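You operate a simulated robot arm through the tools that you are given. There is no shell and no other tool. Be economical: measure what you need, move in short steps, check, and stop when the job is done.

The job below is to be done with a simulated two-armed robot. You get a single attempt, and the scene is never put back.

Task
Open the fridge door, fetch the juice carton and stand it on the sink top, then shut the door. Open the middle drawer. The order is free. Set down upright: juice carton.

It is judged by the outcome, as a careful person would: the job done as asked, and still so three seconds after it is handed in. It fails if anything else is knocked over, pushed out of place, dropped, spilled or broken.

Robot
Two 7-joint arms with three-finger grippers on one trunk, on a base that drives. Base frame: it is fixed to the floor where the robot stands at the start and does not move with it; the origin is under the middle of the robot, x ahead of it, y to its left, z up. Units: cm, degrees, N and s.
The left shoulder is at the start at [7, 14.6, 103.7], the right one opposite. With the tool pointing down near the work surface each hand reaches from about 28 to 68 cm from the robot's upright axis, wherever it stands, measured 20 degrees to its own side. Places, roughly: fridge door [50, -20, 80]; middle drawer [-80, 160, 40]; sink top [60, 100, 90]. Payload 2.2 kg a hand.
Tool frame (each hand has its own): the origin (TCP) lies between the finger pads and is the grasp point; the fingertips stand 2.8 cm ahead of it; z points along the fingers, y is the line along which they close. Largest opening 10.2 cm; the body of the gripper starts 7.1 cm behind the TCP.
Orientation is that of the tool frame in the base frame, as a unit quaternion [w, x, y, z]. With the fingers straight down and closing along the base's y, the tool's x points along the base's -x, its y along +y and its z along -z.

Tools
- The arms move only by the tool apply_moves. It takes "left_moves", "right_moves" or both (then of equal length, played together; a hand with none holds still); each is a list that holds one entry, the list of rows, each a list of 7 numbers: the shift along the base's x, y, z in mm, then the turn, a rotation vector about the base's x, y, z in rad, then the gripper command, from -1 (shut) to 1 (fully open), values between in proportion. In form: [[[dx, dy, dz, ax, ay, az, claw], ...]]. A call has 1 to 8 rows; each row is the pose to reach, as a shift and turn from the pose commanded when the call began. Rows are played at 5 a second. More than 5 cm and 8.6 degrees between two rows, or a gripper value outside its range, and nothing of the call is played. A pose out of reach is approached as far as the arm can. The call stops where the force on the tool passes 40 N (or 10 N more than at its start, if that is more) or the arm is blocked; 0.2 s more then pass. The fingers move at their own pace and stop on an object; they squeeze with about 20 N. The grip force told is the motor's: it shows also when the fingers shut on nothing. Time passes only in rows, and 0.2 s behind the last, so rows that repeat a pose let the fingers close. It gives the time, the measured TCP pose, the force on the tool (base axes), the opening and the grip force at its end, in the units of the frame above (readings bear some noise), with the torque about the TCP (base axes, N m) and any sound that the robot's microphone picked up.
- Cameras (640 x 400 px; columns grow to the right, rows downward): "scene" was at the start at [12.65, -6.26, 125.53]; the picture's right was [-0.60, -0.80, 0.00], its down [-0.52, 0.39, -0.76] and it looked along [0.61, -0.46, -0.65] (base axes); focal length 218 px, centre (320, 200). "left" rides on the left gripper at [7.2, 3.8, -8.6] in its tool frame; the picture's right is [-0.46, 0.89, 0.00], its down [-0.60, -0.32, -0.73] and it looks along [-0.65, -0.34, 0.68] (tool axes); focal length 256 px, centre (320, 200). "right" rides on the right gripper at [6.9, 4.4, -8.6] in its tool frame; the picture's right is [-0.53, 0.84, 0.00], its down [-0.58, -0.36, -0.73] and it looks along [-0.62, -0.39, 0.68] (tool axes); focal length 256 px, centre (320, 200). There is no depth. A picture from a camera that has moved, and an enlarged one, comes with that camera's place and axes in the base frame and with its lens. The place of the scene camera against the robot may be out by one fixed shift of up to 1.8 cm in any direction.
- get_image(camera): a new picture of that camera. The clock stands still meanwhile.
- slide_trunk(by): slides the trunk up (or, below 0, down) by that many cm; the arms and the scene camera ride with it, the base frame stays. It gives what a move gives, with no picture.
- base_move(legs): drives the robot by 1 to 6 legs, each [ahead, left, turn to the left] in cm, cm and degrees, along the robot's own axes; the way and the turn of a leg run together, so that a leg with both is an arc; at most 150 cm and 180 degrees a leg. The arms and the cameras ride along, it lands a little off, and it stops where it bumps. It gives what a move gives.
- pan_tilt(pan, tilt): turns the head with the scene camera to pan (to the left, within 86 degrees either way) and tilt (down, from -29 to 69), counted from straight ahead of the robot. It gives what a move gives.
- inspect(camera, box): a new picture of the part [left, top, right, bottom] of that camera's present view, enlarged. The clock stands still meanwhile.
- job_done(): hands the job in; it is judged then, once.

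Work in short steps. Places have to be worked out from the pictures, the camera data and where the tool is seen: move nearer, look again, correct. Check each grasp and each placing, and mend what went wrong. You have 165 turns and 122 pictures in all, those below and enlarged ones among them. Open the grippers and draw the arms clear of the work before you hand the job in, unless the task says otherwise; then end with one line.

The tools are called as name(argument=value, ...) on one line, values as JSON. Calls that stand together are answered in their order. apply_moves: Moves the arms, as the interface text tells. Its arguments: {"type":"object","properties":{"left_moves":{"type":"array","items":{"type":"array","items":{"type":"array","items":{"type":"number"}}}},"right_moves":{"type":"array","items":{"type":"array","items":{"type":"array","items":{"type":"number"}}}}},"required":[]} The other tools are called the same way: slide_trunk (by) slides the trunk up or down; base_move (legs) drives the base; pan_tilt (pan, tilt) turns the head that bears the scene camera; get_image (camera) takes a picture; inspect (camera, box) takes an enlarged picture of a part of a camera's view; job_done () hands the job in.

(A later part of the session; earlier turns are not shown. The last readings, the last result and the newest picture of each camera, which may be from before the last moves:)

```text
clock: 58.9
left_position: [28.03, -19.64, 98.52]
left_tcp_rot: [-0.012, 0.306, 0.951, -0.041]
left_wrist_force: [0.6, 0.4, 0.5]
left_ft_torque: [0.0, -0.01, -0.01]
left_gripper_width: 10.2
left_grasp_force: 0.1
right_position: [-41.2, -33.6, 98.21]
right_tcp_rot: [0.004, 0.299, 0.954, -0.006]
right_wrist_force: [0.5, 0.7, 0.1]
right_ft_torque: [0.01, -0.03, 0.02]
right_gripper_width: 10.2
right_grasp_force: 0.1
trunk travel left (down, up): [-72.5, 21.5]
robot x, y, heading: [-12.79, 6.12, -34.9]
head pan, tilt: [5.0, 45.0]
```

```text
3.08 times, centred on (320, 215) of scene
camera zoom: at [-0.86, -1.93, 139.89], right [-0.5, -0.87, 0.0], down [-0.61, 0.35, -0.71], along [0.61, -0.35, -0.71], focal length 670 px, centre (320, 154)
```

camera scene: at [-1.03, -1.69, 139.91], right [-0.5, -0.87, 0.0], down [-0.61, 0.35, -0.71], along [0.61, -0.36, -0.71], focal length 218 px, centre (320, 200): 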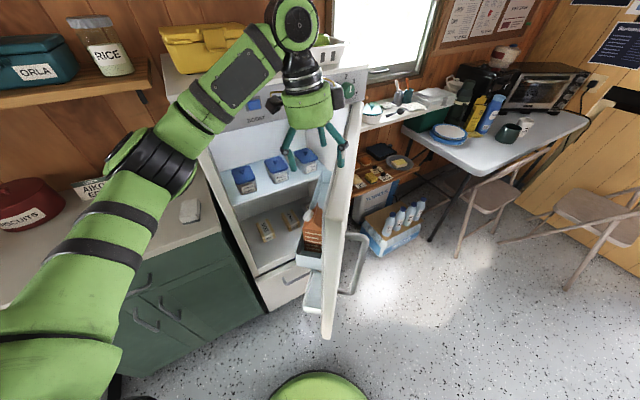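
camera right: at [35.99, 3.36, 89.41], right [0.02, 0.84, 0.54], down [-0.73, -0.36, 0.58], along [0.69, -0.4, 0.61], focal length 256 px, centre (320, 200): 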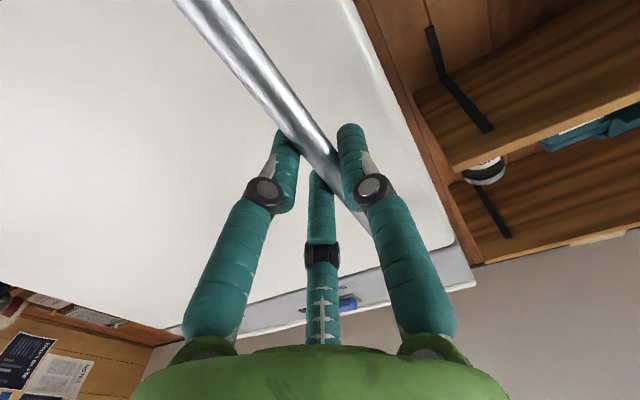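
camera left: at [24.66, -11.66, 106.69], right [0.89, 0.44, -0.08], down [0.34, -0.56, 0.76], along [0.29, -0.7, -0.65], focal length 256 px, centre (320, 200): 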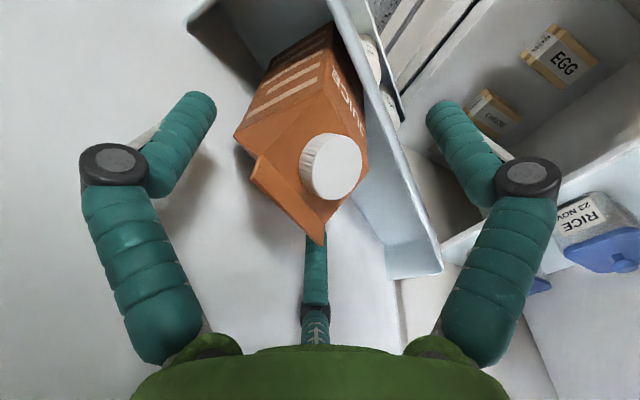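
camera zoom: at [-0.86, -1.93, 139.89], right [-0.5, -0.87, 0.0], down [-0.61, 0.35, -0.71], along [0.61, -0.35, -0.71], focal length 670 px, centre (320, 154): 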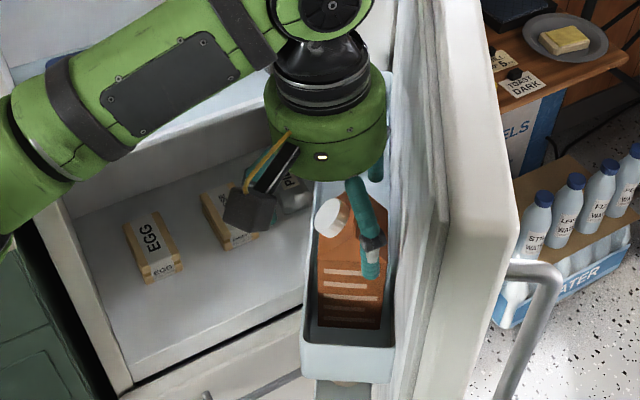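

Carton sits between the fingers without contact. Lower another 2.7 cm and close.

apply_moves(left_moves=[[[0, 0, -14, 0, 0, 0, 1], [0, 0, -27, 0, 0, 0, 1], [0, 0, -27, 0, 0, 0, 1]]])

apply_moves(left_moves=[[[0, 0, 0, 0, 0, 0, 0.6], [0, 0, 0, 0, 0, 0, 0.3], [0, 0, 0, 0, 0, 0, 0], [0, 0, 0, 0, 0, 0, -0.3], [0, 0, 0, 0, 0, 0, -0.6], [0, 0, 0, 0, 0, 0, -1], [0, 0, 0, 0, 0, 0, -1]]])

get_image(camera="left")

inspect(camera="scene", box=[270, 150, 370, 280])

```text
clock: 59.7
left_position: [27.89, -19.55, 95.85]
left_tcp_rot: [-0.013, 0.306, 0.951, -0.042]
left_wrist_force: [-0.4, 0.9, -1.5]
left_ft_torque: [0.03, -0.02, -0.04]
left_gripper_width: 10.21
left_grasp_force: 0.1
right_position: [-41.17, -33.66, 98.4]
right_tcp_rot: [0.003, 0.298, 0.955, -0.005]
right_wrist_force: [0.0, 0.1, 0.3]
right_ft_torque: [-0.02, 0.04, 0.02]
right_gripper_width: 10.2
right_grasp_force: 0.1
trunk travel left (down, up): [-72.5, 21.5]
robot x, y, heading: [-13.05, 6.24, -35.1]
head pan, tilt: [5.0, 45.0]
```

```text
clock: 61.3
left_position: [28.03, -19.55, 95.8]
left_tcp_rot: [-0.013, 0.306, 0.951, -0.043]
left_wrist_force: [1.1, -2.2, 5.3]
left_ft_torque: [-0.16, 0.02, 0.07]
left_gripper_width: 6.83
left_grasp_force: 20.3
right_position: [-41.22, -33.72, 98.23]
right_tcp_rot: [0.004, 0.299, 0.954, -0.005]
right_wrist_force: [-0.8, -0.6, 0.4]
right_ft_torque: [-0.02, -0.01, -0.02]
right_gripper_width: 10.18
right_grasp_force: 0.0
trunk travel left (down, up): [-72.5, 21.5]
robot x, y, heading: [-12.58, 6.22, -35.3]
head pan, tilt: [5.0, 45.0]
```

```text
57 pictures are left
camera left: at [24.63, -11.71, 103.93], right [0.89, 0.44, -0.08], down [0.34, -0.56, 0.76], along [0.29, -0.7, -0.65], focal length 256 px, centre (320, 200)
```

left: 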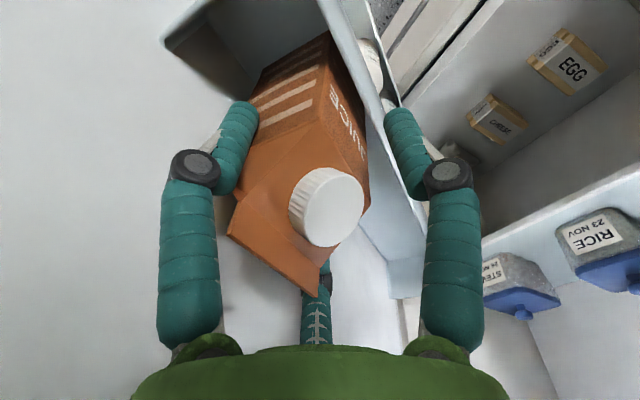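

```text
3.08 times, centred on (320, 215) of scene
camera zoom: at [-0.85, -1.95, 139.89], right [-0.5, -0.87, 0.0], down [-0.61, 0.35, -0.71], along [0.61, -0.35, -0.71], focal length 670 px, centre (320, 154)
```

zoom: 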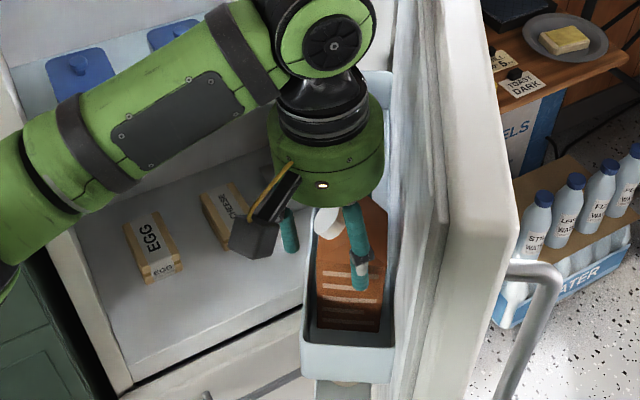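

The fingers stopped at 6.8 cm with 20 N. Lift gently by 2 cm and see whether the carton follows.

apply_moves(left_moves=[[[0, 0, 7, 0, 0, 0, -1], [0, 0, 14, 0, 0, 0, -1], [0, 0, 21, 0, 0, 0, -1], [0, 0, 21, 0, 0, 0, -1]]])

get_image(camera="left")

inspect(camera="scene", box=[270, 150, 370, 280])

```text
clock: 62.3
left_position: [28.0, -19.66, 97.69]
left_tcp_rot: [-0.013, 0.306, 0.951, -0.04]
left_wrist_force: [0.2, 0.8, -3.5]
left_ft_torque: [0.06, -0.04, -0.01]
left_gripper_width: 6.84
left_grasp_force: 20.2
right_position: [-41.22, -33.75, 98.3]
right_tcp_rot: [0.004, 0.298, 0.955, -0.005]
right_wrist_force: [0.5, 0.8, 0.0]
right_ft_torque: [-0.01, -0.03, 0.02]
right_gripper_width: 10.2
right_grasp_force: 0.1
trunk travel left (down, up): [-72.5, 21.5]
robot x, y, heading: [-12.99, 6.05, -35.1]
head pan, tilt: [5.0, 45.0]
```

```text
55 pictures are left
camera left: at [24.71, -11.75, 105.9], right [0.89, 0.44, -0.08], down [0.34, -0.56, 0.76], along [0.29, -0.7, -0.65], focal length 256 px, centre (320, 200)
```

left: 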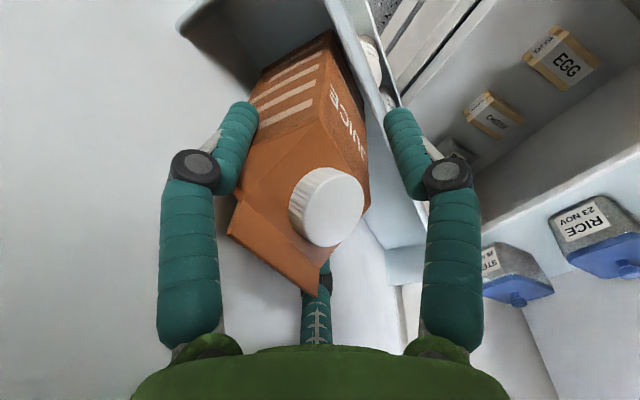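

```text
3.08 times, centred on (320, 215) of scene
camera zoom: at [-0.78, -1.96, 139.88], right [-0.5, -0.87, 0.0], down [-0.61, 0.35, -0.71], along [0.61, -0.35, -0.71], focal length 670 px, centre (320, 154)
```

zoom: 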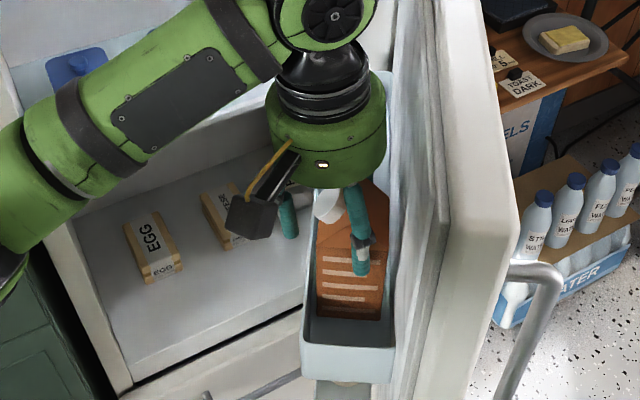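

The carton follows the hand (≈3.5 N weight). Raise it straight out of the bin with the trunk.

slide_trunk(by=16)

get_image(camera="left")

get_image(camera="scene")

```text
clock: 64.2
left_position: [28.05, -19.48, 113.69]
left_tcp_rot: [-0.013, 0.306, 0.951, -0.041]
left_wrist_force: [0.1, -0.5, -4.0]
left_ft_torque: [0.04, -0.06, -0.02]
left_gripper_width: 6.81
left_grasp_force: 20.7
right_position: [-41.03, -33.74, 114.33]
right_tcp_rot: [0.004, 0.298, 0.954, -0.004]
right_wrist_force: [0.6, -0.2, 1.3]
right_ft_torque: [-0.04, -0.01, 0.0]
right_gripper_width: 10.19
right_grasp_force: 0.1
trunk travel left (down, up): [-88.5, 5.5]
robot x, y, heading: [-12.99, 6.32, -35.2]
head pan, tilt: [5.0, 45.0]
```

```text
53 pictures are left
camera left: at [24.71, -11.76, 121.88], right [0.89, 0.44, -0.08], down [0.34, -0.56, 0.76], along [0.29, -0.7, -0.65], focal length 256 px, centre (320, 200)
```

left: 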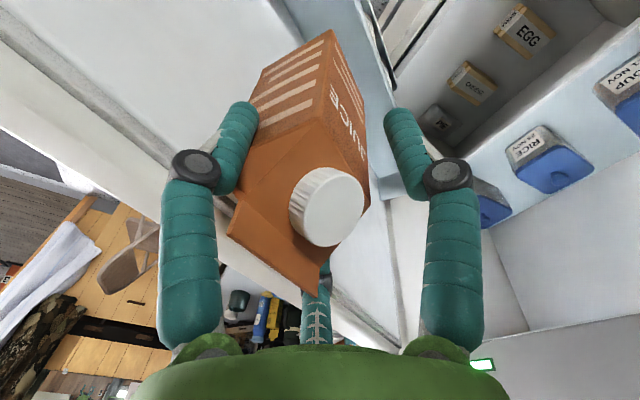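

```text
52 pictures are left
camera scene: at [-0.78, -1.97, 155.87], right [-0.5, -0.87, 0.0], down [-0.61, 0.35, -0.71], along [0.61, -0.35, -0.71], focal length 218 px, centre (320, 200)
```

scene: 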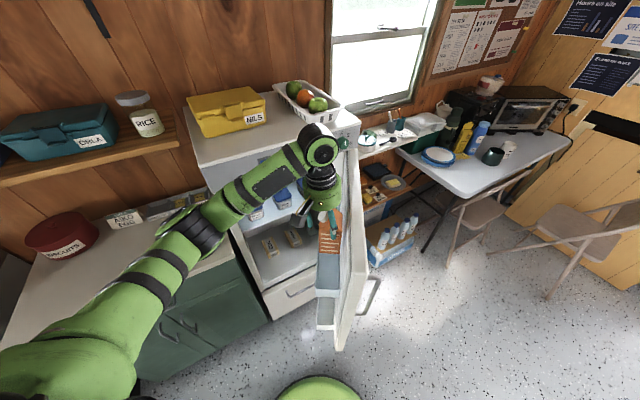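

Carton bottom is now ≈z 101, clear of the bin rim. Shift it away from the door, then back the robot off, turn to face +x and strafe left toward the sink.

apply_moves(left_moves=[[[10, 14, 0, 0, 0, 0, -1], [20, 28, 0, 0, 0, 0, -1], [30, 42, 0, 0, 0, 0, -1], [30, 42, 0, 0, 0, 0, -1]]])

base_move(legs=[[-26, 0, 0]])

base_move(legs=[[0, 0, 35]])

get_image(camera="scene")

```text
clock: 65.2
left_position: [31.19, -15.47, 113.87]
left_tcp_rot: [-0.013, 0.306, 0.951, -0.042]
left_wrist_force: [0.3, 0.0, -4.0]
left_ft_torque: [0.05, -0.04, 0.0]
left_gripper_width: 6.8
left_grasp_force: 19.9
right_position: [-41.09, -33.75, 114.32]
right_tcp_rot: [0.003, 0.298, 0.955, -0.005]
right_wrist_force: [0.0, -0.2, -0.4]
right_ft_torque: [-0.03, -0.02, 0.02]
right_gripper_width: 10.21
right_grasp_force: 0.1
trunk travel left (down, up): [-88.5, 5.5]
robot x, y, heading: [-12.81, 6.17, -34.8]
head pan, tilt: [5.0, 45.0]
```

```text
clock: 67.0
left_position: [10.11, -1.06, 113.72]
left_tcp_rot: [-0.014, 0.308, 0.951, -0.041]
left_wrist_force: [0.5, -0.5, -4.5]
left_ft_torque: [0.05, -0.02, 0.02]
left_gripper_width: 6.84
left_grasp_force: 20.8
right_position: [-62.17, -18.85, 114.23]
right_tcp_rot: [0.003, 0.3, 0.954, -0.005]
right_wrist_force: [-0.3, -0.2, 0.0]
right_ft_torque: [-0.01, 0.04, 0.01]
right_gripper_width: 10.18
right_grasp_force: 0.0
trunk travel left (down, up): [-88.5, 5.5]
robot x, y, heading: [-33.99, 20.85, -35.1]
head pan, tilt: [5.0, 45.0]
```

```text
clock: 69.1
left_position: [14.74, 27.7, 113.74]
left_tcp_rot: [0.0, 0.014, 0.999, -0.043]
left_wrist_force: [-1.0, 0.5, -4.2]
left_ft_torque: [0.06, -0.03, 0.05]
left_gripper_width: 6.83
left_grasp_force: 20.2
right_position: [-35.0, -27.85, 114.31]
right_tcp_rot: [0.006, 0.006, 1.0, -0.004]
right_wrist_force: [0.7, -0.3, -0.3]
right_ft_torque: [0.0, 0.01, 0.01]
right_gripper_width: 10.21
right_grasp_force: 0.2
trunk travel left (down, up): [-88.5, 5.5]
robot x, y, heading: [-33.69, 21.22, -1.1]
head pan, tilt: [5.0, 45.0]
```

```text
51 pictures are left
camera scene: at [-19.89, 20.32, 155.88], right [0.07, -1.0, 0.0], down [-0.71, -0.05, -0.71], along [0.71, 0.05, -0.71], focal length 218 px, centre (320, 200)
```

scene: 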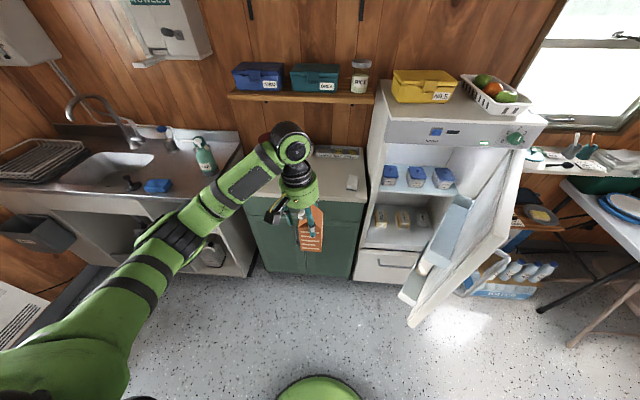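

Drive left along the counters to stand in front of the sink top, then look.

base_move(legs=[[8, 62, 1]])

pan_tilt(pan=10, tilt=45)

get_image(camera="scene")

```text
clock: 72.6
left_position: [22.37, 91.0, 113.9]
left_tcp_rot: [0.0, -0.004, 0.999, -0.043]
left_wrist_force: [0.1, 0.4, -4.5]
left_ft_torque: [0.06, 0.0, 0.02]
left_gripper_width: 6.81
left_grasp_force: 19.6
right_position: [-25.21, 33.77, 114.21]
right_tcp_rot: [0.005, -0.012, 1.0, -0.004]
right_wrist_force: [-0.3, -0.6, -0.4]
right_ft_torque: [0.0, -0.05, -0.02]
right_gripper_width: 10.19
right_grasp_force: 0.0
trunk travel left (down, up): [-88.5, 5.5]
robot x, y, heading: [-25.7, 82.62, 1.2]
head pan, tilt: [5.0, 45.0]
```

```text
clock: 73.2
left_position: [22.36, 91.18, 113.77]
left_tcp_rot: [0.0, -0.004, 0.999, -0.044]
left_wrist_force: [0.1, -0.2, -4.0]
left_ft_torque: [0.07, 0.01, -0.04]
left_gripper_width: 6.84
left_grasp_force: 19.7
right_position: [-25.33, 33.84, 114.16]
right_tcp_rot: [0.005, -0.012, 1.0, -0.003]
right_wrist_force: [-0.2, 0.2, -0.1]
right_ft_torque: [0.02, 0.02, 0.01]
right_gripper_width: 10.24
right_grasp_force: 0.0
trunk travel left (down, up): [-88.5, 5.5]
robot x, y, heading: [-25.91, 83.18, 1.2]
head pan, tilt: [10.0, 45.0]
```

```text
50 pictures are left
camera scene: at [-12.02, 83.27, 155.88], right [0.19, -0.98, 0.0], down [-0.69, -0.14, -0.71], along [0.69, 0.14, -0.71], focal length 218 px, centre (320, 200)
```

scene: 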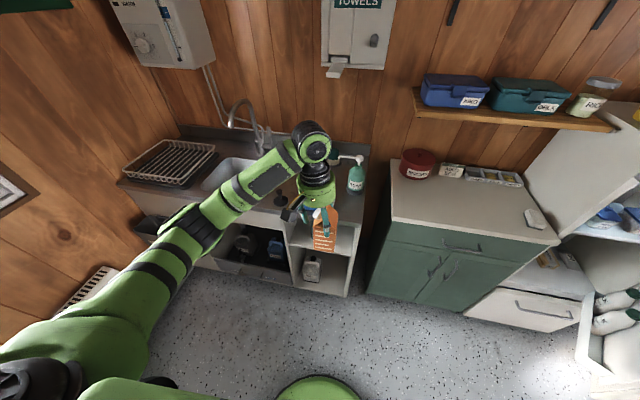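

The hand hides the sink's free right part; I shift it left briefly to see the landing place.

apply_moves(left_moves=[[[0, 45, 0, 0, 0, 0, -1], [0, 90, 0, 0, 0, 0, -1], [0, 135, 0, 0, 0, 0, -1], [0, 180, 0, 0, 0, 0, -1], [0, 180, 0, 0, 0, 0, -1]]])

inspect(camera="scene", box=[160, 80, 420, 280])

```text
clock: 74.4
left_position: [22.29, 108.98, 113.85]
left_tcp_rot: [0.0, -0.004, 0.999, -0.044]
left_wrist_force: [1.1, 0.1, -4.0]
left_ft_torque: [0.05, -0.02, -0.01]
left_gripper_width: 6.81
left_grasp_force: 19.8
right_position: [-25.14, 33.91, 114.29]
right_tcp_rot: [0.005, -0.013, 1.0, -0.004]
right_wrist_force: [0.1, 0.1, 1.2]
right_ft_torque: [0.0, -0.01, -0.02]
right_gripper_width: 10.2
right_grasp_force: 0.0
trunk travel left (down, up): [-88.5, 5.5]
robot x, y, heading: [-26.1, 83.07, 1.1]
head pan, tilt: [10.0, 45.0]
```

```text
2.00 times, centred on (290, 180) of scene
camera zoom: at [-11.99, 83.27, 155.88], right [0.19, -0.98, 0.0], down [-0.69, -0.14, -0.71], along [0.69, 0.14, -0.71], focal length 435 px, centre (380, 240)
```

zoom: 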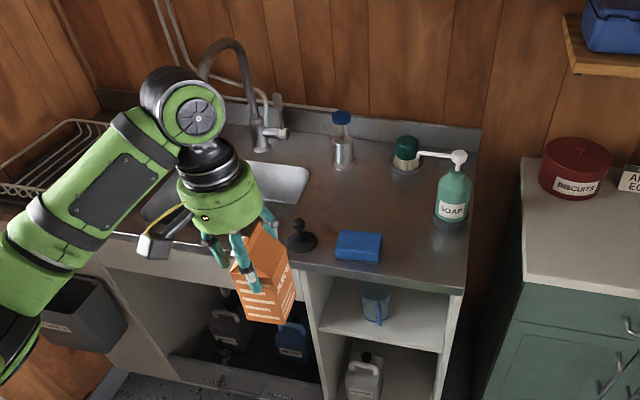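

The sink top's right front is free: sponge at ≈[49, 100], soap pump at ≈[62, 82], right edge y≈78, front edge x≈42. Target spot: [48, 88]. Bring the hand back to y≈88 and drive forward.

apply_moves(left_moves=[[[0, -45, 0, 0, 0, 0, -1], [0, -90, 0, 0, 0, 0, -1], [0, -135, 0, 0, 0, 0, -1], [0, -180, 0, 0, 0, 0, -1], [0, -212, 0, 0, 0, 0, -1], [0, -212, 0, 0, 0, 0, -1]]])

base_move(legs=[[26, 0, 0]])

pan_tilt(pan=-10, tilt=45)

get_image(camera="scene")

get_image(camera="left")

```text
clock: 75.8
left_position: [22.33, 87.87, 113.59]
left_tcp_rot: [0.0, -0.004, 0.999, -0.043]
left_wrist_force: [-0.5, 0.0, -3.5]
left_ft_torque: [0.05, 0.0, 0.02]
left_gripper_width: 6.82
left_grasp_force: 20.5
right_position: [-25.34, 33.94, 114.35]
right_tcp_rot: [0.005, -0.012, 1.0, -0.004]
right_wrist_force: [0.5, 0.1, 0.8]
right_ft_torque: [-0.03, 0.04, 0.01]
right_gripper_width: 10.21
right_grasp_force: 0.1
trunk travel left (down, up): [-88.5, 5.5]
robot x, y, heading: [-26.17, 82.86, 1.2]
head pan, tilt: [10.0, 45.0]
```

```text
clock: 77.7
left_position: [48.05, 87.96, 113.72]
left_tcp_rot: [0.0, -0.001, 0.999, -0.043]
left_wrist_force: [-0.6, 0.3, -3.0]
left_ft_torque: [-0.01, -0.03, 0.02]
left_gripper_width: 6.83
left_grasp_force: 19.8
right_position: [0.41, 34.28, 114.24]
right_tcp_rot: [0.006, -0.01, 1.0, -0.003]
right_wrist_force: [0.1, -0.8, -0.6]
right_ft_torque: [-0.01, 0.0, 0.03]
right_gripper_width: 10.23
right_grasp_force: 0.0
trunk travel left (down, up): [-88.5, 5.5]
robot x, y, heading: [0.16, 82.98, 0.7]
head pan, tilt: [10.0, 45.0]
```

```text
clock: 78.5
left_position: [48.29, 87.94, 113.53]
left_tcp_rot: [0.0, -0.001, 0.999, -0.043]
left_wrist_force: [-0.2, -0.3, -4.7]
left_ft_torque: [0.07, -0.02, -0.01]
left_gripper_width: 6.8
left_grasp_force: 19.9
right_position: [0.61, 34.3, 114.14]
right_tcp_rot: [0.005, -0.01, 1.0, -0.003]
right_wrist_force: [0.4, 0.0, 0.2]
right_ft_torque: [0.01, 0.02, 0.01]
right_gripper_width: 10.21
right_grasp_force: 0.0
trunk travel left (down, up): [-88.5, 5.5]
robot x, y, heading: [0.07, 82.91, 0.9]
head pan, tilt: [-10.0, 45.0]
```

```text
48 pictures are left
camera scene: at [14.17, 80.82, 155.87], right [-0.16, -0.99, 0.0], down [-0.7, 0.11, -0.71], along [0.7, -0.11, -0.71], focal length 218 px, centre (320, 200)
```

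scene: 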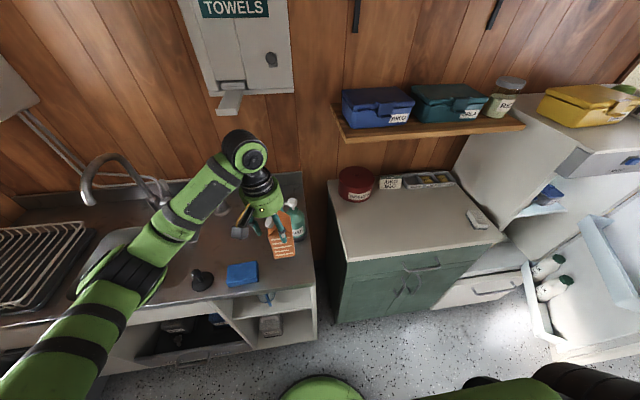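

```text
47 pictures are left
camera left: at [41.06, 92.44, 121.71], right [0.46, 0.88, -0.08], down [0.61, -0.25, 0.76], along [0.65, -0.4, -0.65], focal length 256 px, centre (320, 200)
```

left: 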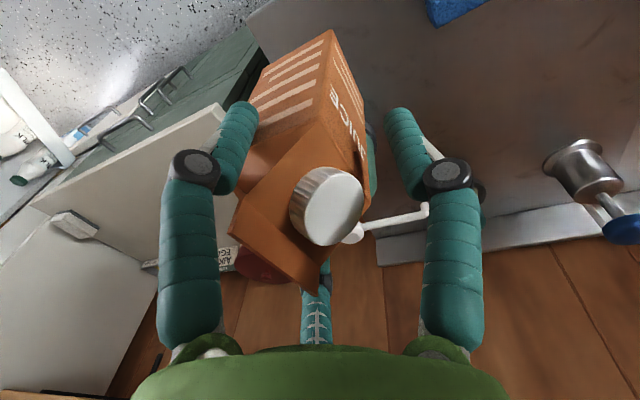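

Lower the carton to just above the surface (bottom ≈ z 92), nudging to [47, 89].

apply_moves(left_moves=[[[-5, 5, -25, 0, 0, 0, -1], [-10, 10, -50, 0, 0, 0, -1], [-10, 10, -75, 0, 0, 0, -1], [-10, 10, -90, 0, 0, 0, -1], [-10, 10, -90, 0, 0, 0, -1]]])

inspect(camera="scene", box=[200, 160, 340, 300])

get_image(camera="left")

```text
clock: 79.7
left_position: [47.17, 88.9, 104.43]
left_tcp_rot: [0.0, -0.001, 0.999, -0.042]
left_wrist_force: [-1.1, 0.0, -4.9]
left_ft_torque: [0.04, 0.0, -0.02]
left_gripper_width: 6.85
left_grasp_force: 20.6
right_position: [0.54, 34.34, 114.28]
right_tcp_rot: [0.006, -0.01, 1.0, -0.004]
right_wrist_force: [0.0, -0.4, 0.3]
right_ft_torque: [-0.02, 0.01, 0.02]
right_gripper_width: 10.19
right_grasp_force: 0.0
trunk travel left (down, up): [-88.5, 5.5]
robot x, y, heading: [0.42, 83.26, 0.6]
head pan, tilt: [-10.0, 45.0]
```

```text
2.86 times, centred on (270, 230) of scene
camera zoom: at [14.07, 80.83, 155.88], right [-0.16, -0.99, 0.0], down [-0.7, 0.11, -0.71], along [0.7, -0.11, -0.71], focal length 622 px, centre (463, 114)
```

zoom: 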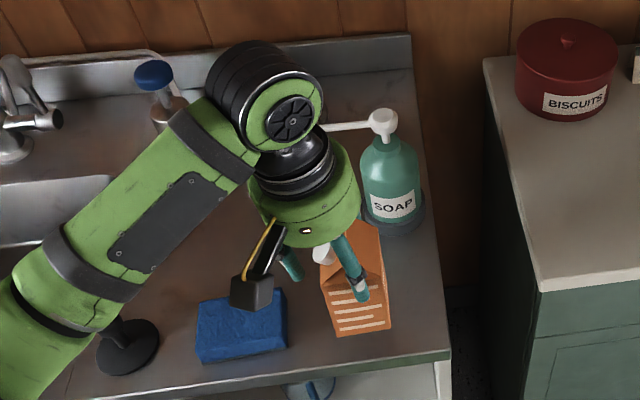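

```text
45 pictures are left
camera left: at [39.98, 93.36, 112.62], right [0.46, 0.88, -0.08], down [0.6, -0.25, 0.76], along [0.65, -0.4, -0.65], focal length 256 px, centre (320, 200)
```

left: 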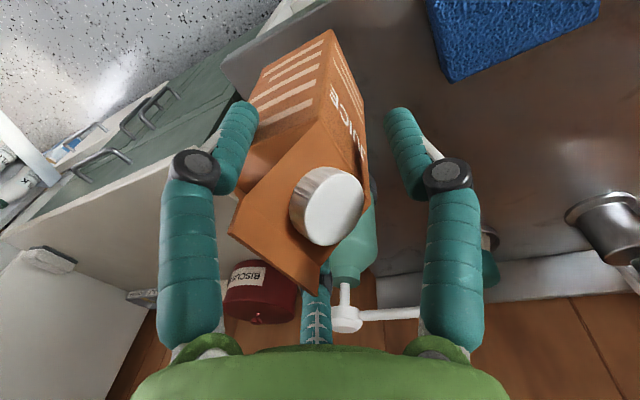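

Lower in small steps watching the vertical force.

apply_moves(left_moves=[[[0, 0, -5, 0, 0, 0, -1], [0, 0, -10, 0, 0, 0, -1], [0, 0, -15, 0, 0, 0, -1], [0, 0, -15, 0, 0, 0, -1]]])

inspect(camera="scene", box=[240, 200, 320, 280])

```text
clock: 80.7
left_position: [47.38, 88.84, 103.1]
left_tcp_rot: [0.0, 0.0, 0.999, -0.043]
left_wrist_force: [-0.1, 0.0, -3.5]
left_ft_torque: [0.06, -0.04, -0.01]
left_gripper_width: 6.8
left_grasp_force: 19.5
right_position: [0.54, 34.37, 114.34]
right_tcp_rot: [0.005, -0.009, 1.0, -0.004]
right_wrist_force: [1.7, 1.0, 0.2]
right_ft_torque: [0.04, -0.03, -0.01]
right_gripper_width: 10.19
right_grasp_force: 0.0
trunk travel left (down, up): [-88.5, 5.5]
robot x, y, heading: [0.12, 83.31, 0.9]
head pan, tilt: [-10.0, 45.0]
```

```text
5.00 times, centred on (280, 240) of scene
camera zoom: at [14.07, 80.81, 155.88], right [-0.16, -0.99, 0.0], down [-0.7, 0.11, -0.71], along [0.7, -0.11, -0.71], focal length 1088 px, centre (520, 0)
```

zoom: 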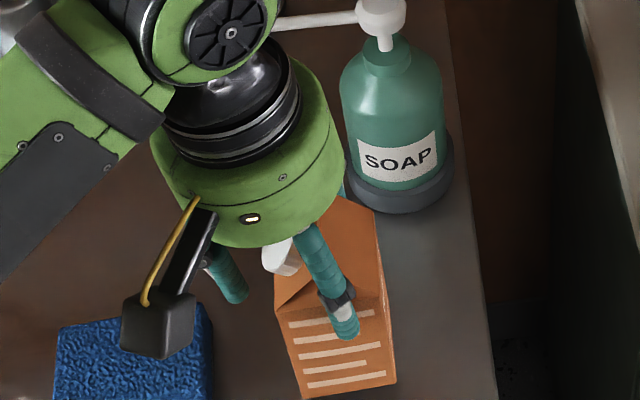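

apply_moves(left_moves=[[[0, 0, -5, 0, 0, 0, -1], [0, 0, -10, 0, 0, 0, -1], [0, 0, -15, 0, 0, 0, -1], [0, 0, -15, 0, 0, 0, -1]]])

```text
clock: 81.7
left_position: [47.31, 88.9, 101.5]
left_tcp_rot: [0.0, -0.001, 0.999, -0.044]
left_wrist_force: [0.2, 0.5, -3.8]
left_ft_torque: [0.04, 0.0, 0.0]
left_gripper_width: 6.83
left_grasp_force: 20.4
right_position: [0.57, 34.23, 114.15]
right_tcp_rot: [0.005, -0.009, 1.0, -0.003]
right_wrist_force: [-1.1, 0.1, 1.0]
right_ft_torque: [-0.02, -0.03, -0.06]
right_gripper_width: 10.21
right_grasp_force: 0.1
trunk travel left (down, up): [-88.5, 5.5]
robot x, y, heading: [0.41, 83.28, 0.7]
head pan, tilt: [-10.0, 45.0]
```

No contact yet (−3.8 N); continue down 1 cm in fine steps.

apply_moves(left_moves=[[[0, 0, -4, 0, 0, 0, -1], [0, 0, -8, 0, 0, 0, -1], [0, 0, -8, 0, 0, 0, -1]]])

inspect(camera="scene", box=[240, 200, 320, 280])

```text
clock: 82.5
left_position: [47.12, 88.96, 100.86]
left_tcp_rot: [0.0, -0.001, 0.999, -0.044]
left_wrist_force: [-0.2, 0.6, -3.6]
left_ft_torque: [0.04, -0.05, -0.04]
left_gripper_width: 6.82
left_grasp_force: 19.4
right_position: [0.57, 34.29, 114.26]
right_tcp_rot: [0.004, -0.009, 1.0, -0.004]
right_wrist_force: [-0.1, 0.3, 0.0]
right_ft_torque: [-0.04, 0.02, 0.0]
right_gripper_width: 10.19
right_grasp_force: 0.0
trunk travel left (down, up): [-88.5, 5.5]
robot x, y, heading: [0.02, 83.15, 0.6]
head pan, tilt: [-10.0, 45.0]
```

```text
5.00 times, centred on (280, 240) of scene
camera zoom: at [14.07, 80.81, 155.88], right [-0.16, -0.99, 0.0], down [-0.7, 0.11, -0.71], along [0.7, -0.11, -0.71], focal length 1088 px, centre (520, 0)
```

zoom: 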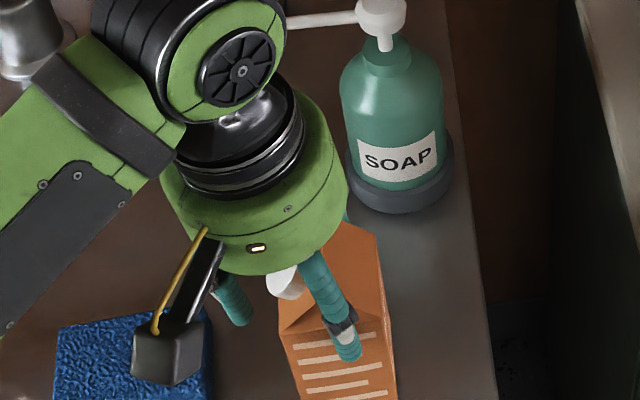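

apply_moves(left_moves=[[[0, 0, -4, 0, 0, 0, -1], [0, 0, -8, 0, 0, 0, -1], [0, 0, -12, 0, 0, 0, -1], [0, 0, -12, 0, 0, 0, -1]]])

inspect(camera="scene", box=[220, 200, 340, 320])

```text
clock: 83.5
left_position: [47.21, 88.92, 99.48]
left_tcp_rot: [0.001, -0.001, 0.999, -0.044]
left_wrist_force: [0.6, -0.3, -5.1]
left_ft_torque: [0.06, -0.02, 0.0]
left_gripper_width: 6.84
left_grasp_force: 20.3
right_position: [0.52, 34.31, 114.23]
right_tcp_rot: [0.005, -0.009, 1.0, -0.004]
right_wrist_force: [-0.1, 0.5, -0.2]
right_ft_torque: [0.01, -0.03, 0.01]
right_gripper_width: 10.18
right_grasp_force: 0.0
trunk travel left (down, up): [-88.5, 5.5]
robot x, y, heading: [0.06, 83.36, 0.7]
head pan, tilt: [-10.0, 45.0]
```

```text
3.33 times, centred on (280, 260) of scene
camera zoom: at [14.07, 80.81, 155.88], right [-0.16, -0.99, 0.0], down [-0.7, 0.11, -0.71], along [0.7, -0.11, -0.71], focal length 726 px, centre (453, 0)
```

zoom: 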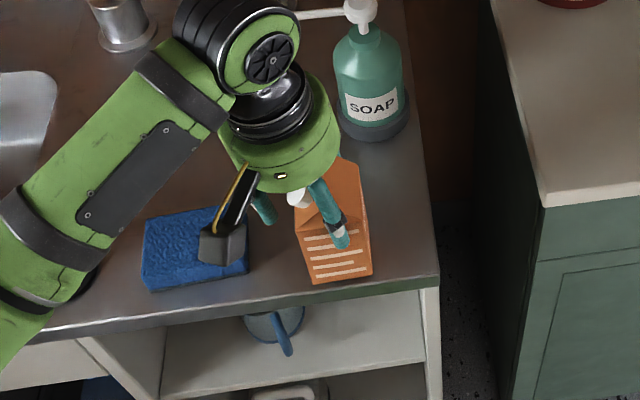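

Still just above the surface, and rather near the front edge; shift 2.5 cm inward and continue down gently.

apply_moves(left_moves=[[[12, 0, 0, 0, 0, 0, -1], [25, 0, 0, 0, 0, 0, -1], [25, 0, -5, 0, 0, 0, -1], [25, 0, -10, 0, 0, 0, -1], [25, 0, -10, 0, 0, 0, -1]]])

apply_moves(left_moves=[[[0, 0, -4, 0, 0, 0, -1], [0, 0, -8, 0, 0, 0, -1], [0, 0, -8, 0, 0, 0, -1]]])

inspect(camera="scene", box=[220, 180, 340, 300])

```text
clock: 84.7
left_position: [49.84, 88.73, 98.92]
left_tcp_rot: [0.004, -0.001, 0.999, -0.046]
left_wrist_force: [2.2, 4.0, 16.5]
left_ft_torque: [-0.08, 0.04, -0.01]
left_gripper_width: 6.8
left_grasp_force: 20.4
right_position: [0.39, 34.41, 114.32]
right_tcp_rot: [0.007, -0.01, 1.0, -0.004]
right_wrist_force: [-0.2, 0.3, 0.2]
right_ft_torque: [0.02, -0.01, -0.02]
right_gripper_width: 10.19
right_grasp_force: 0.0
trunk travel left (down, up): [-88.5, 5.5]
robot x, y, heading: [-0.05, 83.28, 0.8]
head pan, tilt: [-10.0, 45.0]
```

```text
clock: 85.5
left_position: [49.71, 88.79, 97.89]
left_tcp_rot: [0.001, -0.001, 0.999, -0.045]
left_wrist_force: [4.0, -1.6, 17.5]
left_ft_torque: [-0.5, -0.13, 0.13]
left_gripper_width: 6.86
left_grasp_force: 19.6
right_position: [0.44, 34.13, 114.26]
right_tcp_rot: [0.006, -0.009, 1.0, -0.003]
right_wrist_force: [-0.5, -1.2, 0.7]
right_ft_torque: [0.01, 0.04, -0.01]
right_gripper_width: 10.17
right_grasp_force: 0.1
trunk travel left (down, up): [-88.5, 5.5]
robot x, y, heading: [-0.09, 83.31, 0.8]
head pan, tilt: [-10.0, 45.0]
```

```text
3.33 times, centred on (280, 240) of scene
camera zoom: at [13.84, 80.74, 155.9], right [-0.16, -0.99, 0.0], down [-0.7, 0.11, -0.71], along [0.7, -0.11, -0.71], focal length 726 px, centre (453, 67)
```

zoom: 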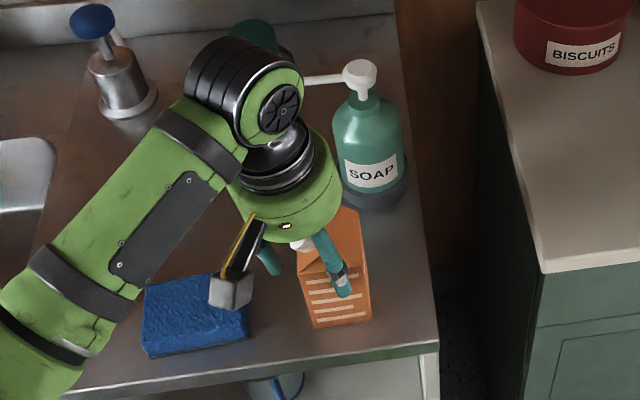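

Contact: 17 N upward, the carton stands on the sink top. Relieve slightly, open partway, and lift off.

apply_moves(left_moves=[[[0, 0, 3, 0, 0, 0, -1], [0, 0, 4, 0, 0, 0, 0.3], [0, 0, 4, 0, 0, 0, 0.45], [0, 0, 4, 0, 0, 0, 0.6], [0, 0, 4, 0, 0, 0, 0.75], [0, 0, 4, 0, 0, 0, 0.75]]])

get_image(camera="left")

inspect(camera="scene", box=[220, 180, 340, 300])

```text
clock: 86.9
left_position: [49.59, 88.91, 98.21]
left_tcp_rot: [0.0, -0.001, 0.999, -0.044]
left_wrist_force: [-0.8, -0.9, -0.8]
left_ft_torque: [0.02, -0.02, 0.0]
left_gripper_width: 8.92
left_grasp_force: 0.1
right_position: [0.62, 34.37, 114.32]
right_tcp_rot: [0.005, -0.01, 1.0, -0.004]
right_wrist_force: [-0.4, -1.3, 0.4]
right_ft_torque: [0.01, -0.05, 0.01]
right_gripper_width: 10.22
right_grasp_force: 0.1
trunk travel left (down, up): [-88.5, 5.5]
robot x, y, heading: [0.11, 83.57, 0.6]
head pan, tilt: [-10.0, 45.0]
```

```text
40 pictures are left
camera left: at [42.36, 93.4, 106.36], right [0.46, 0.88, -0.08], down [0.6, -0.25, 0.76], along [0.65, -0.4, -0.65], focal length 256 px, centre (320, 200)
```

left: 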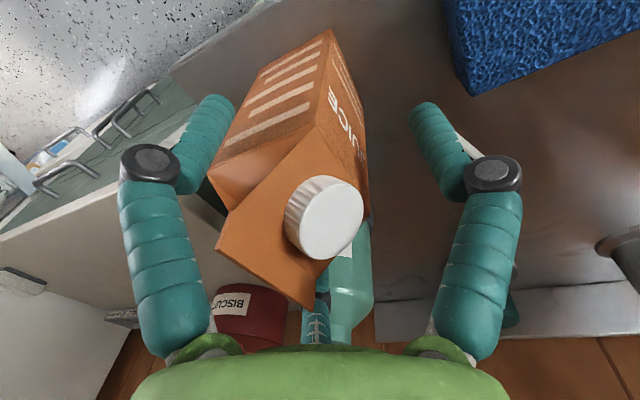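

```text
3.33 times, centred on (280, 240) of scene
camera zoom: at [14.0, 80.8, 155.88], right [-0.16, -0.99, 0.0], down [-0.7, 0.11, -0.71], along [0.7, -0.11, -0.71], focal length 726 px, centre (453, 67)
```

zoom: 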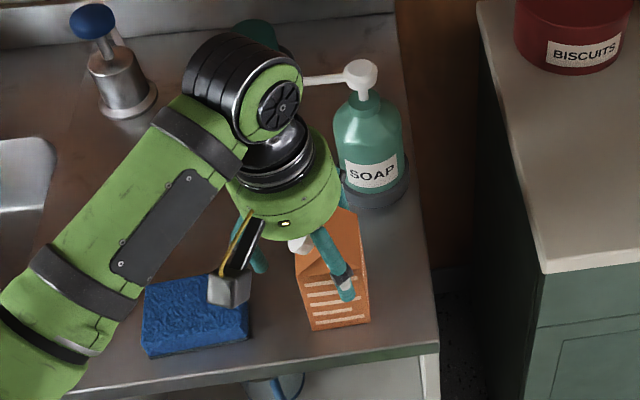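

Released and standing. Lift the hand straight up and clear.

apply_moves(left_moves=[[[0, 0, 15, 0, 0, 0, 0.75], [0, 0, 40, 0, 0, 0, 0.75], [0, 0, 80, 0, 0, 0, 0.75], [0, 0, 120, 0, 0, 0, 0.75], [0, 0, 145, 0, 0, 0, 0.75], [0, 0, 145, 0, 0, 0, 0.75]]])

base_move(legs=[[-25, 0, 0]])

get_image(camera="scene")

```text
clock: 88.3
left_position: [49.86, 89.1, 112.95]
left_tcp_rot: [0.001, 0.0, 0.999, -0.043]
left_wrist_force: [0.6, -0.2, -0.1]
left_ft_torque: [0.03, 0.02, -0.01]
left_gripper_width: 8.93
left_grasp_force: 0.1
right_position: [0.48, 34.15, 114.24]
right_tcp_rot: [0.005, -0.009, 1.0, -0.004]
right_wrist_force: [-0.7, 0.0, -0.1]
right_ft_torque: [0.0, -0.01, 0.03]
right_gripper_width: 10.19
right_grasp_force: 0.0
trunk travel left (down, up): [-88.5, 5.5]
robot x, y, heading: [-0.33, 83.07, 0.6]
head pan, tilt: [-10.0, 45.0]
```

```text
clock: 90.2
left_position: [25.22, 88.83, 112.64]
left_tcp_rot: [-0.002, -0.001, 0.999, -0.044]
left_wrist_force: [0.0, 0.1, -0.4]
left_ft_torque: [0.01, 0.02, 0.0]
left_gripper_width: 8.91
left_grasp_force: 0.0
right_position: [-24.26, 33.98, 114.28]
right_tcp_rot: [0.004, -0.01, 1.0, -0.003]
right_wrist_force: [0.3, -0.4, -0.2]
right_ft_torque: [0.02, 0.0, -0.03]
right_gripper_width: 10.22
right_grasp_force: 0.1
trunk travel left (down, up): [-88.5, 5.5]
robot x, y, heading: [-24.69, 83.17, 0.8]
head pan, tilt: [-10.0, 45.0]
```

```text
38 pictures are left
camera scene: at [-10.54, 80.49, 155.86], right [-0.16, -0.99, 0.0], down [-0.7, 0.11, -0.71], along [0.7, -0.11, -0.71], focal length 218 px, centre (320, 200)
```

scene: 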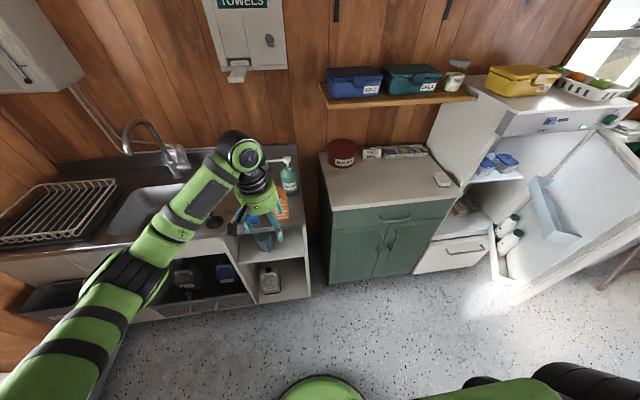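

The carton is standing on the sink top. Next the door: tuck the left arm back, close the right fist, lower the trunk and drive right to stand before the fridge.

apply_moves(left_moves=[[[-30, 20, 0, 0, 0, 0, 0.75], [-65, 45, 0, 0, 0, 0, 0.75], [-100, 75, 0, 0, 0, 0, 0.75], [-135, 105, 0, 0, 0, 0, 0.75], [-165, 140, 0, 0, 0, 0, 0.75], [-180, 170, 0, 0, 0, 0, 0.75]]], right_moves=[[[0, 0, 0, 0, 0, 0, 0.5], [0, 0, 0, 0, 0, 0, 0], [0, 0, 0, 0, 0, 0, -0.5], [0, 0, 0, 0, 0, 0, -1], [0, 0, 0, 0, 0, 0, -1], [0, 0, 0, 0, 0, 0, -1]]])

slide_trunk(by=-15)

base_move(legs=[[0, -80, 0]])

pan_tilt(pan=-25, tilt=40)

get_image(camera="scene")

```text
clock: 91.5
left_position: [7.11, 106.01, 112.88]
left_tcp_rot: [0.002, 0.0, 0.999, -0.044]
left_wrist_force: [-0.7, -0.7, -1.0]
left_ft_torque: [-0.05, 0.01, 0.01]
left_gripper_width: 8.93
left_grasp_force: 0.2
right_position: [-24.59, 34.06, 114.27]
right_tcp_rot: [0.006, -0.009, 1.0, -0.004]
right_wrist_force: [-0.3, 0.0, 0.6]
right_ft_torque: [-0.01, -0.04, -0.03]
right_gripper_width: 0.24
right_grasp_force: 19.9
trunk travel left (down, up): [-88.5, 5.5]
robot x, y, heading: [-24.83, 82.94, 0.8]
head pan, tilt: [-10.0, 45.0]
```

```text
clock: 93.3
left_position: [7.23, 105.74, 97.93]
left_tcp_rot: [0.0, -0.001, 0.999, -0.045]
left_wrist_force: [0.5, -0.2, -0.8]
left_ft_torque: [-0.02, 0.01, -0.02]
left_gripper_width: 8.92
left_grasp_force: 0.1
right_position: [-24.34, 34.01, 99.25]
right_tcp_rot: [0.007, -0.01, 1.0, -0.004]
right_wrist_force: [0.0, 0.4, 0.4]
right_ft_torque: [0.0, 0.01, 0.01]
right_gripper_width: 0.2
right_grasp_force: 20.0
trunk travel left (down, up): [-73.5, 20.5]
robot x, y, heading: [-24.57, 82.72, 0.7]
head pan, tilt: [-10.0, 45.0]
```

```text
clock: 97.6
left_position: [8.1, 25.77, 97.93]
left_tcp_rot: [0.0, 0.0, 0.999, -0.043]
left_wrist_force: [-0.1, -0.2, -0.2]
left_ft_torque: [-0.05, -0.01, 0.03]
left_gripper_width: 8.92
left_grasp_force: 0.0
right_position: [-23.67, -45.92, 99.33]
right_tcp_rot: [0.005, -0.008, 1.0, -0.004]
right_wrist_force: [0.0, -0.5, 0.8]
right_ft_torque: [0.0, -0.05, 0.01]
right_gripper_width: 0.21
right_grasp_force: 20.2
trunk travel left (down, up): [-73.5, 20.5]
robot x, y, heading: [-23.81, 3.11, 0.4]
head pan, tilt: [-10.0, 45.0]
```

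```text
clock: 98.4
left_position: [8.11, 25.73, 97.88]
left_tcp_rot: [0.0, 0.001, 0.999, -0.044]
left_wrist_force: [-0.1, -0.3, -0.7]
left_ft_torque: [-0.04, -0.02, -0.02]
left_gripper_width: 8.93
left_grasp_force: 0.1
right_position: [-23.7, -46.02, 99.27]
right_tcp_rot: [0.007, -0.008, 1.0, -0.003]
right_wrist_force: [-0.7, 1.0, 0.3]
right_ft_torque: [0.04, 0.02, -0.03]
right_gripper_width: 0.2
right_grasp_force: 19.9
trunk travel left (down, up): [-73.5, 20.5]
robot x, y, heading: [-23.77, 2.85, 0.5]
head pan, tilt: [-25.0, 40.0]
```

```text
37 pictures are left
camera scene: at [-10.25, -1.74, 141.61], right [-0.41, -0.91, 0.0], down [-0.59, 0.27, -0.77], along [0.7, -0.32, -0.64], focal length 218 px, centre (320, 200)
```

scene: 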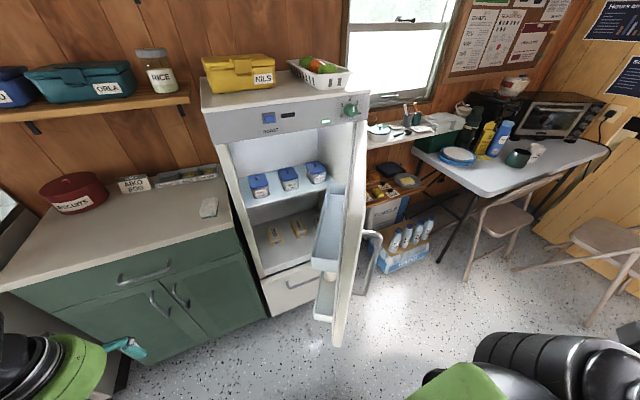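

Door still at ~55°. Bring the closed right fist around to the door's outer side, first to about [13, −43, 105].

apply_moves(right_moves=[[[46, 2, 8, 0, 0, 0, -1], [92, 5, 16, 0, 0, 0, -1], [138, 8, 24, 0, 0, 0, -1], [184, 12, 32, 0, 0, 0, -1], [230, 16, 40, 0, 0, 0, -1], [276, 20, 48, 0, 0, 0, -1], [322, 25, 55, 0, 0, 0, -1], [368, 30, 57, 0, 0, 0, -1]]])

get_image(camera="scene")

```text
clock: 100.2
left_position: [8.28, 25.71, 97.9]
left_tcp_rot: [-0.001, 0.001, 0.999, -0.044]
left_wrist_force: [0.4, -0.2, -0.3]
left_ft_torque: [0.03, 0.06, 0.01]
left_gripper_width: 8.94
left_grasp_force: 0.1
right_position: [13.49, -42.99, 105.27]
right_tcp_rot: [0.005, -0.007, 1.0, -0.004]
right_wrist_force: [-0.1, 1.2, 0.6]
right_ft_torque: [-0.04, 0.0, 0.0]
right_gripper_width: 0.21
right_grasp_force: 19.7
trunk travel left (down, up): [-73.5, 20.5]
robot x, y, heading: [-23.49, 2.87, 0.5]
head pan, tilt: [-25.0, 40.0]
```

```text
36 pictures are left
camera scene: at [-10.03, -1.62, 141.59], right [-0.41, -0.91, 0.0], down [-0.59, 0.27, -0.77], along [0.7, -0.32, -0.64], focal length 218 px, centre (320, 200)
```

scene: 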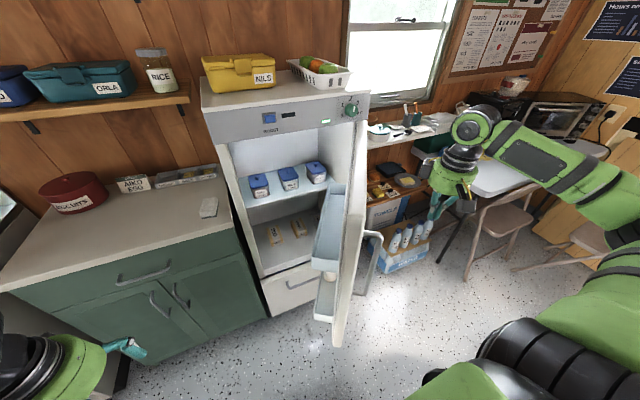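

Now push along the closing arc to about 25° open.

apply_moves(right_moves=[[[30, 35, 0, 0, 0, 0, -1], [60, 72, 0, 0, 0, 0, -1], [72, 115, 0, 0, 0, 0, -1], [80, 150, 0, 0, 0, 0, -1], [97, 190, 0, 0, 0, 0, -1], [124, 227, 0, 0, 0, 0, -1], [154, 253, 0, 0, 0, 0, -1], [193, 278, 0, 0, 0, 0, -1]]])

get_image(camera="scene")

```text
clock: 102.0
left_position: [8.29, 25.8, 97.84]
left_tcp_rot: [-0.001, 0.001, 0.999, -0.044]
left_wrist_force: [-0.4, 0.5, 0.8]
left_ft_torque: [0.0, 0.04, 0.02]
left_gripper_width: 8.93
left_grasp_force: 0.0
right_position: [31.23, -16.18, 104.82]
right_tcp_rot: [0.005, -0.007, 1.0, -0.004]
right_wrist_force: [0.5, 1.1, -0.3]
right_ft_torque: [0.01, 0.02, -0.03]
right_gripper_width: 0.21
right_grasp_force: 19.7
right hand out of reach, approached as far as the arm can: row 8
trunk travel left (down, up): [-73.5, 20.5]
robot x, y, heading: [-23.84, 2.99, 0.4]
head pan, tilt: [-25.0, 40.0]
```

```text
35 pictures are left
camera scene: at [-9.98, -1.71, 141.59], right [-0.41, -0.91, 0.0], down [-0.59, 0.27, -0.76], along [0.7, -0.32, -0.64], focal length 218 px, centre (320, 200)
```

scene: 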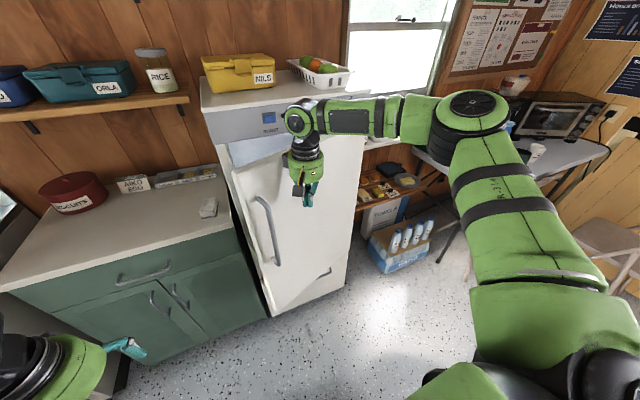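

Door is down to ~20°. Drive forward 12 cm with the fist pushing, then finish with the arm.

base_move(legs=[[12, 0, 0]])

apply_moves(right_moves=[[[15, 10, 0, 0, 0, 0, -1], [30, 20, 0, 0, 0, 0, -1], [45, 20, 0, 0, 0, 0, -1], [55, 20, 0, 0, 0, 0, -1], [60, 20, 0, 0, 0, 0, -1]]])

get_image(camera="scene")

```text
clock: 103.2
left_position: [20.06, 25.89, 97.87]
left_tcp_rot: [0.001, 0.0, 0.999, -0.043]
left_wrist_force: [0.0, -0.1, 0.6]
left_ft_torque: [0.03, 0.03, -0.05]
left_gripper_width: 8.9
left_grasp_force: 0.1
right_position: [42.99, -16.0, 104.89]
right_tcp_rot: [0.007, -0.009, 1.0, -0.003]
right_wrist_force: [-0.1, 0.4, 0.2]
right_ft_torque: [0.03, 0.0, 0.03]
right_gripper_width: 0.23
right_grasp_force: 20.4
trunk travel left (down, up): [-73.5, 20.5]
robot x, y, heading: [-11.95, 3.1, 0.9]
head pan, tilt: [-25.0, 40.0]
```

```text
clock: 104.4
left_position: [19.88, 25.86, 97.93]
left_tcp_rot: [0.001, 0.0, 0.999, -0.043]
left_wrist_force: [-0.7, 0.3, 1.0]
left_ft_torque: [0.02, -0.01, 0.0]
left_gripper_width: 8.92
left_grasp_force: 0.0
right_position: [43.84, -17.07, 105.39]
right_tcp_rot: [0.008, -0.009, 1.0, -0.003]
right_wrist_force: [-1.9, -0.3, -0.3]
right_ft_torque: [-0.06, -0.22, 0.08]
right_gripper_width: 0.23
right_grasp_force: 20.1
right hand out of reach, approached as far as the arm can: row 1, 2, 3, 4, 5
trunk travel left (down, up): [-73.5, 20.5]
robot x, y, heading: [-11.92, 3.03, 0.5]
head pan, tilt: [-25.0, 40.0]
```

```text
34 pictures are left
camera scene: at [1.58, -1.57, 141.62], right [-0.41, -0.91, 0.0], down [-0.58, 0.27, -0.77], along [0.7, -0.32, -0.64], focal length 218 px, centre (320, 200)
```

scene: 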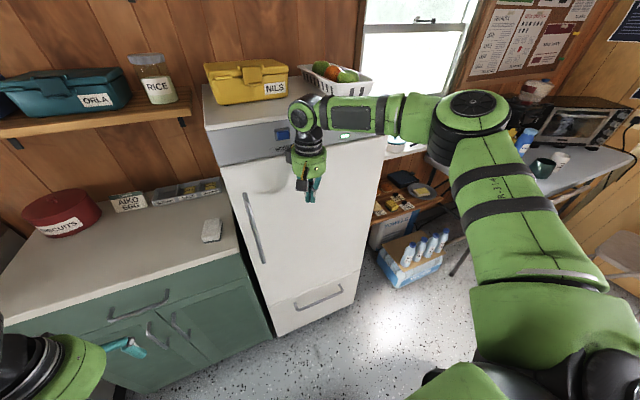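

Nearly shut. Push 3 cm more with the base.

base_move(legs=[[3, 0, 0]])

inspect(camera="scene", box=[200, 100, 420, 350])

```text
clock: 105.2
left_position: [20.62, 25.78, 98.17]
left_tcp_rot: [0.004, 0.002, 0.999, -0.043]
left_wrist_force: [0.6, 0.0, -0.5]
left_ft_torque: [0.01, -0.01, -0.01]
left_gripper_width: 8.93
left_grasp_force: 0.0
right_position: [43.68, -17.21, 105.57]
right_tcp_rot: [-0.003, -0.013, 1.0, -0.005]
right_wrist_force: [-22.3, -1.5, 7.9]
right_ft_torque: [0.32, -2.5, 0.34]
right_gripper_width: 0.21
right_grasp_force: 19.6
trunk travel left (down, up): [-73.5, 20.5]
robot x, y, heading: [-10.8, 3.14, 0.4]
head pan, tilt: [-25.0, 40.0]
stopped in leg 1: the robot was blocked; the commanded pose is now the measured one
```

```text
1.60 times, centred on (310, 225) of scene
camera zoom: at [1.98, -1.66, 141.7], right [-0.41, -0.91, 0.0], down [-0.58, 0.27, -0.77], along [0.7, -0.32, -0.64], focal length 348 px, centre (336, 160)
```

zoom: 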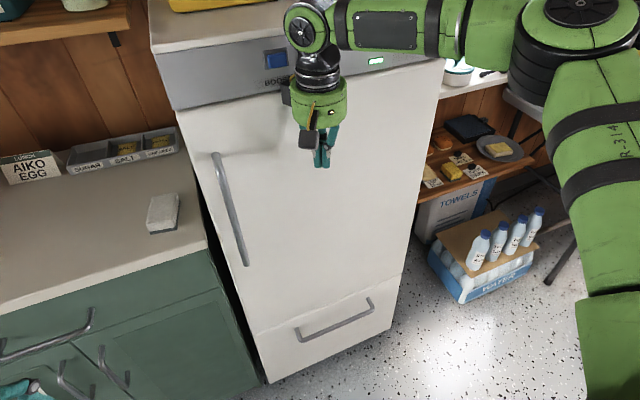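

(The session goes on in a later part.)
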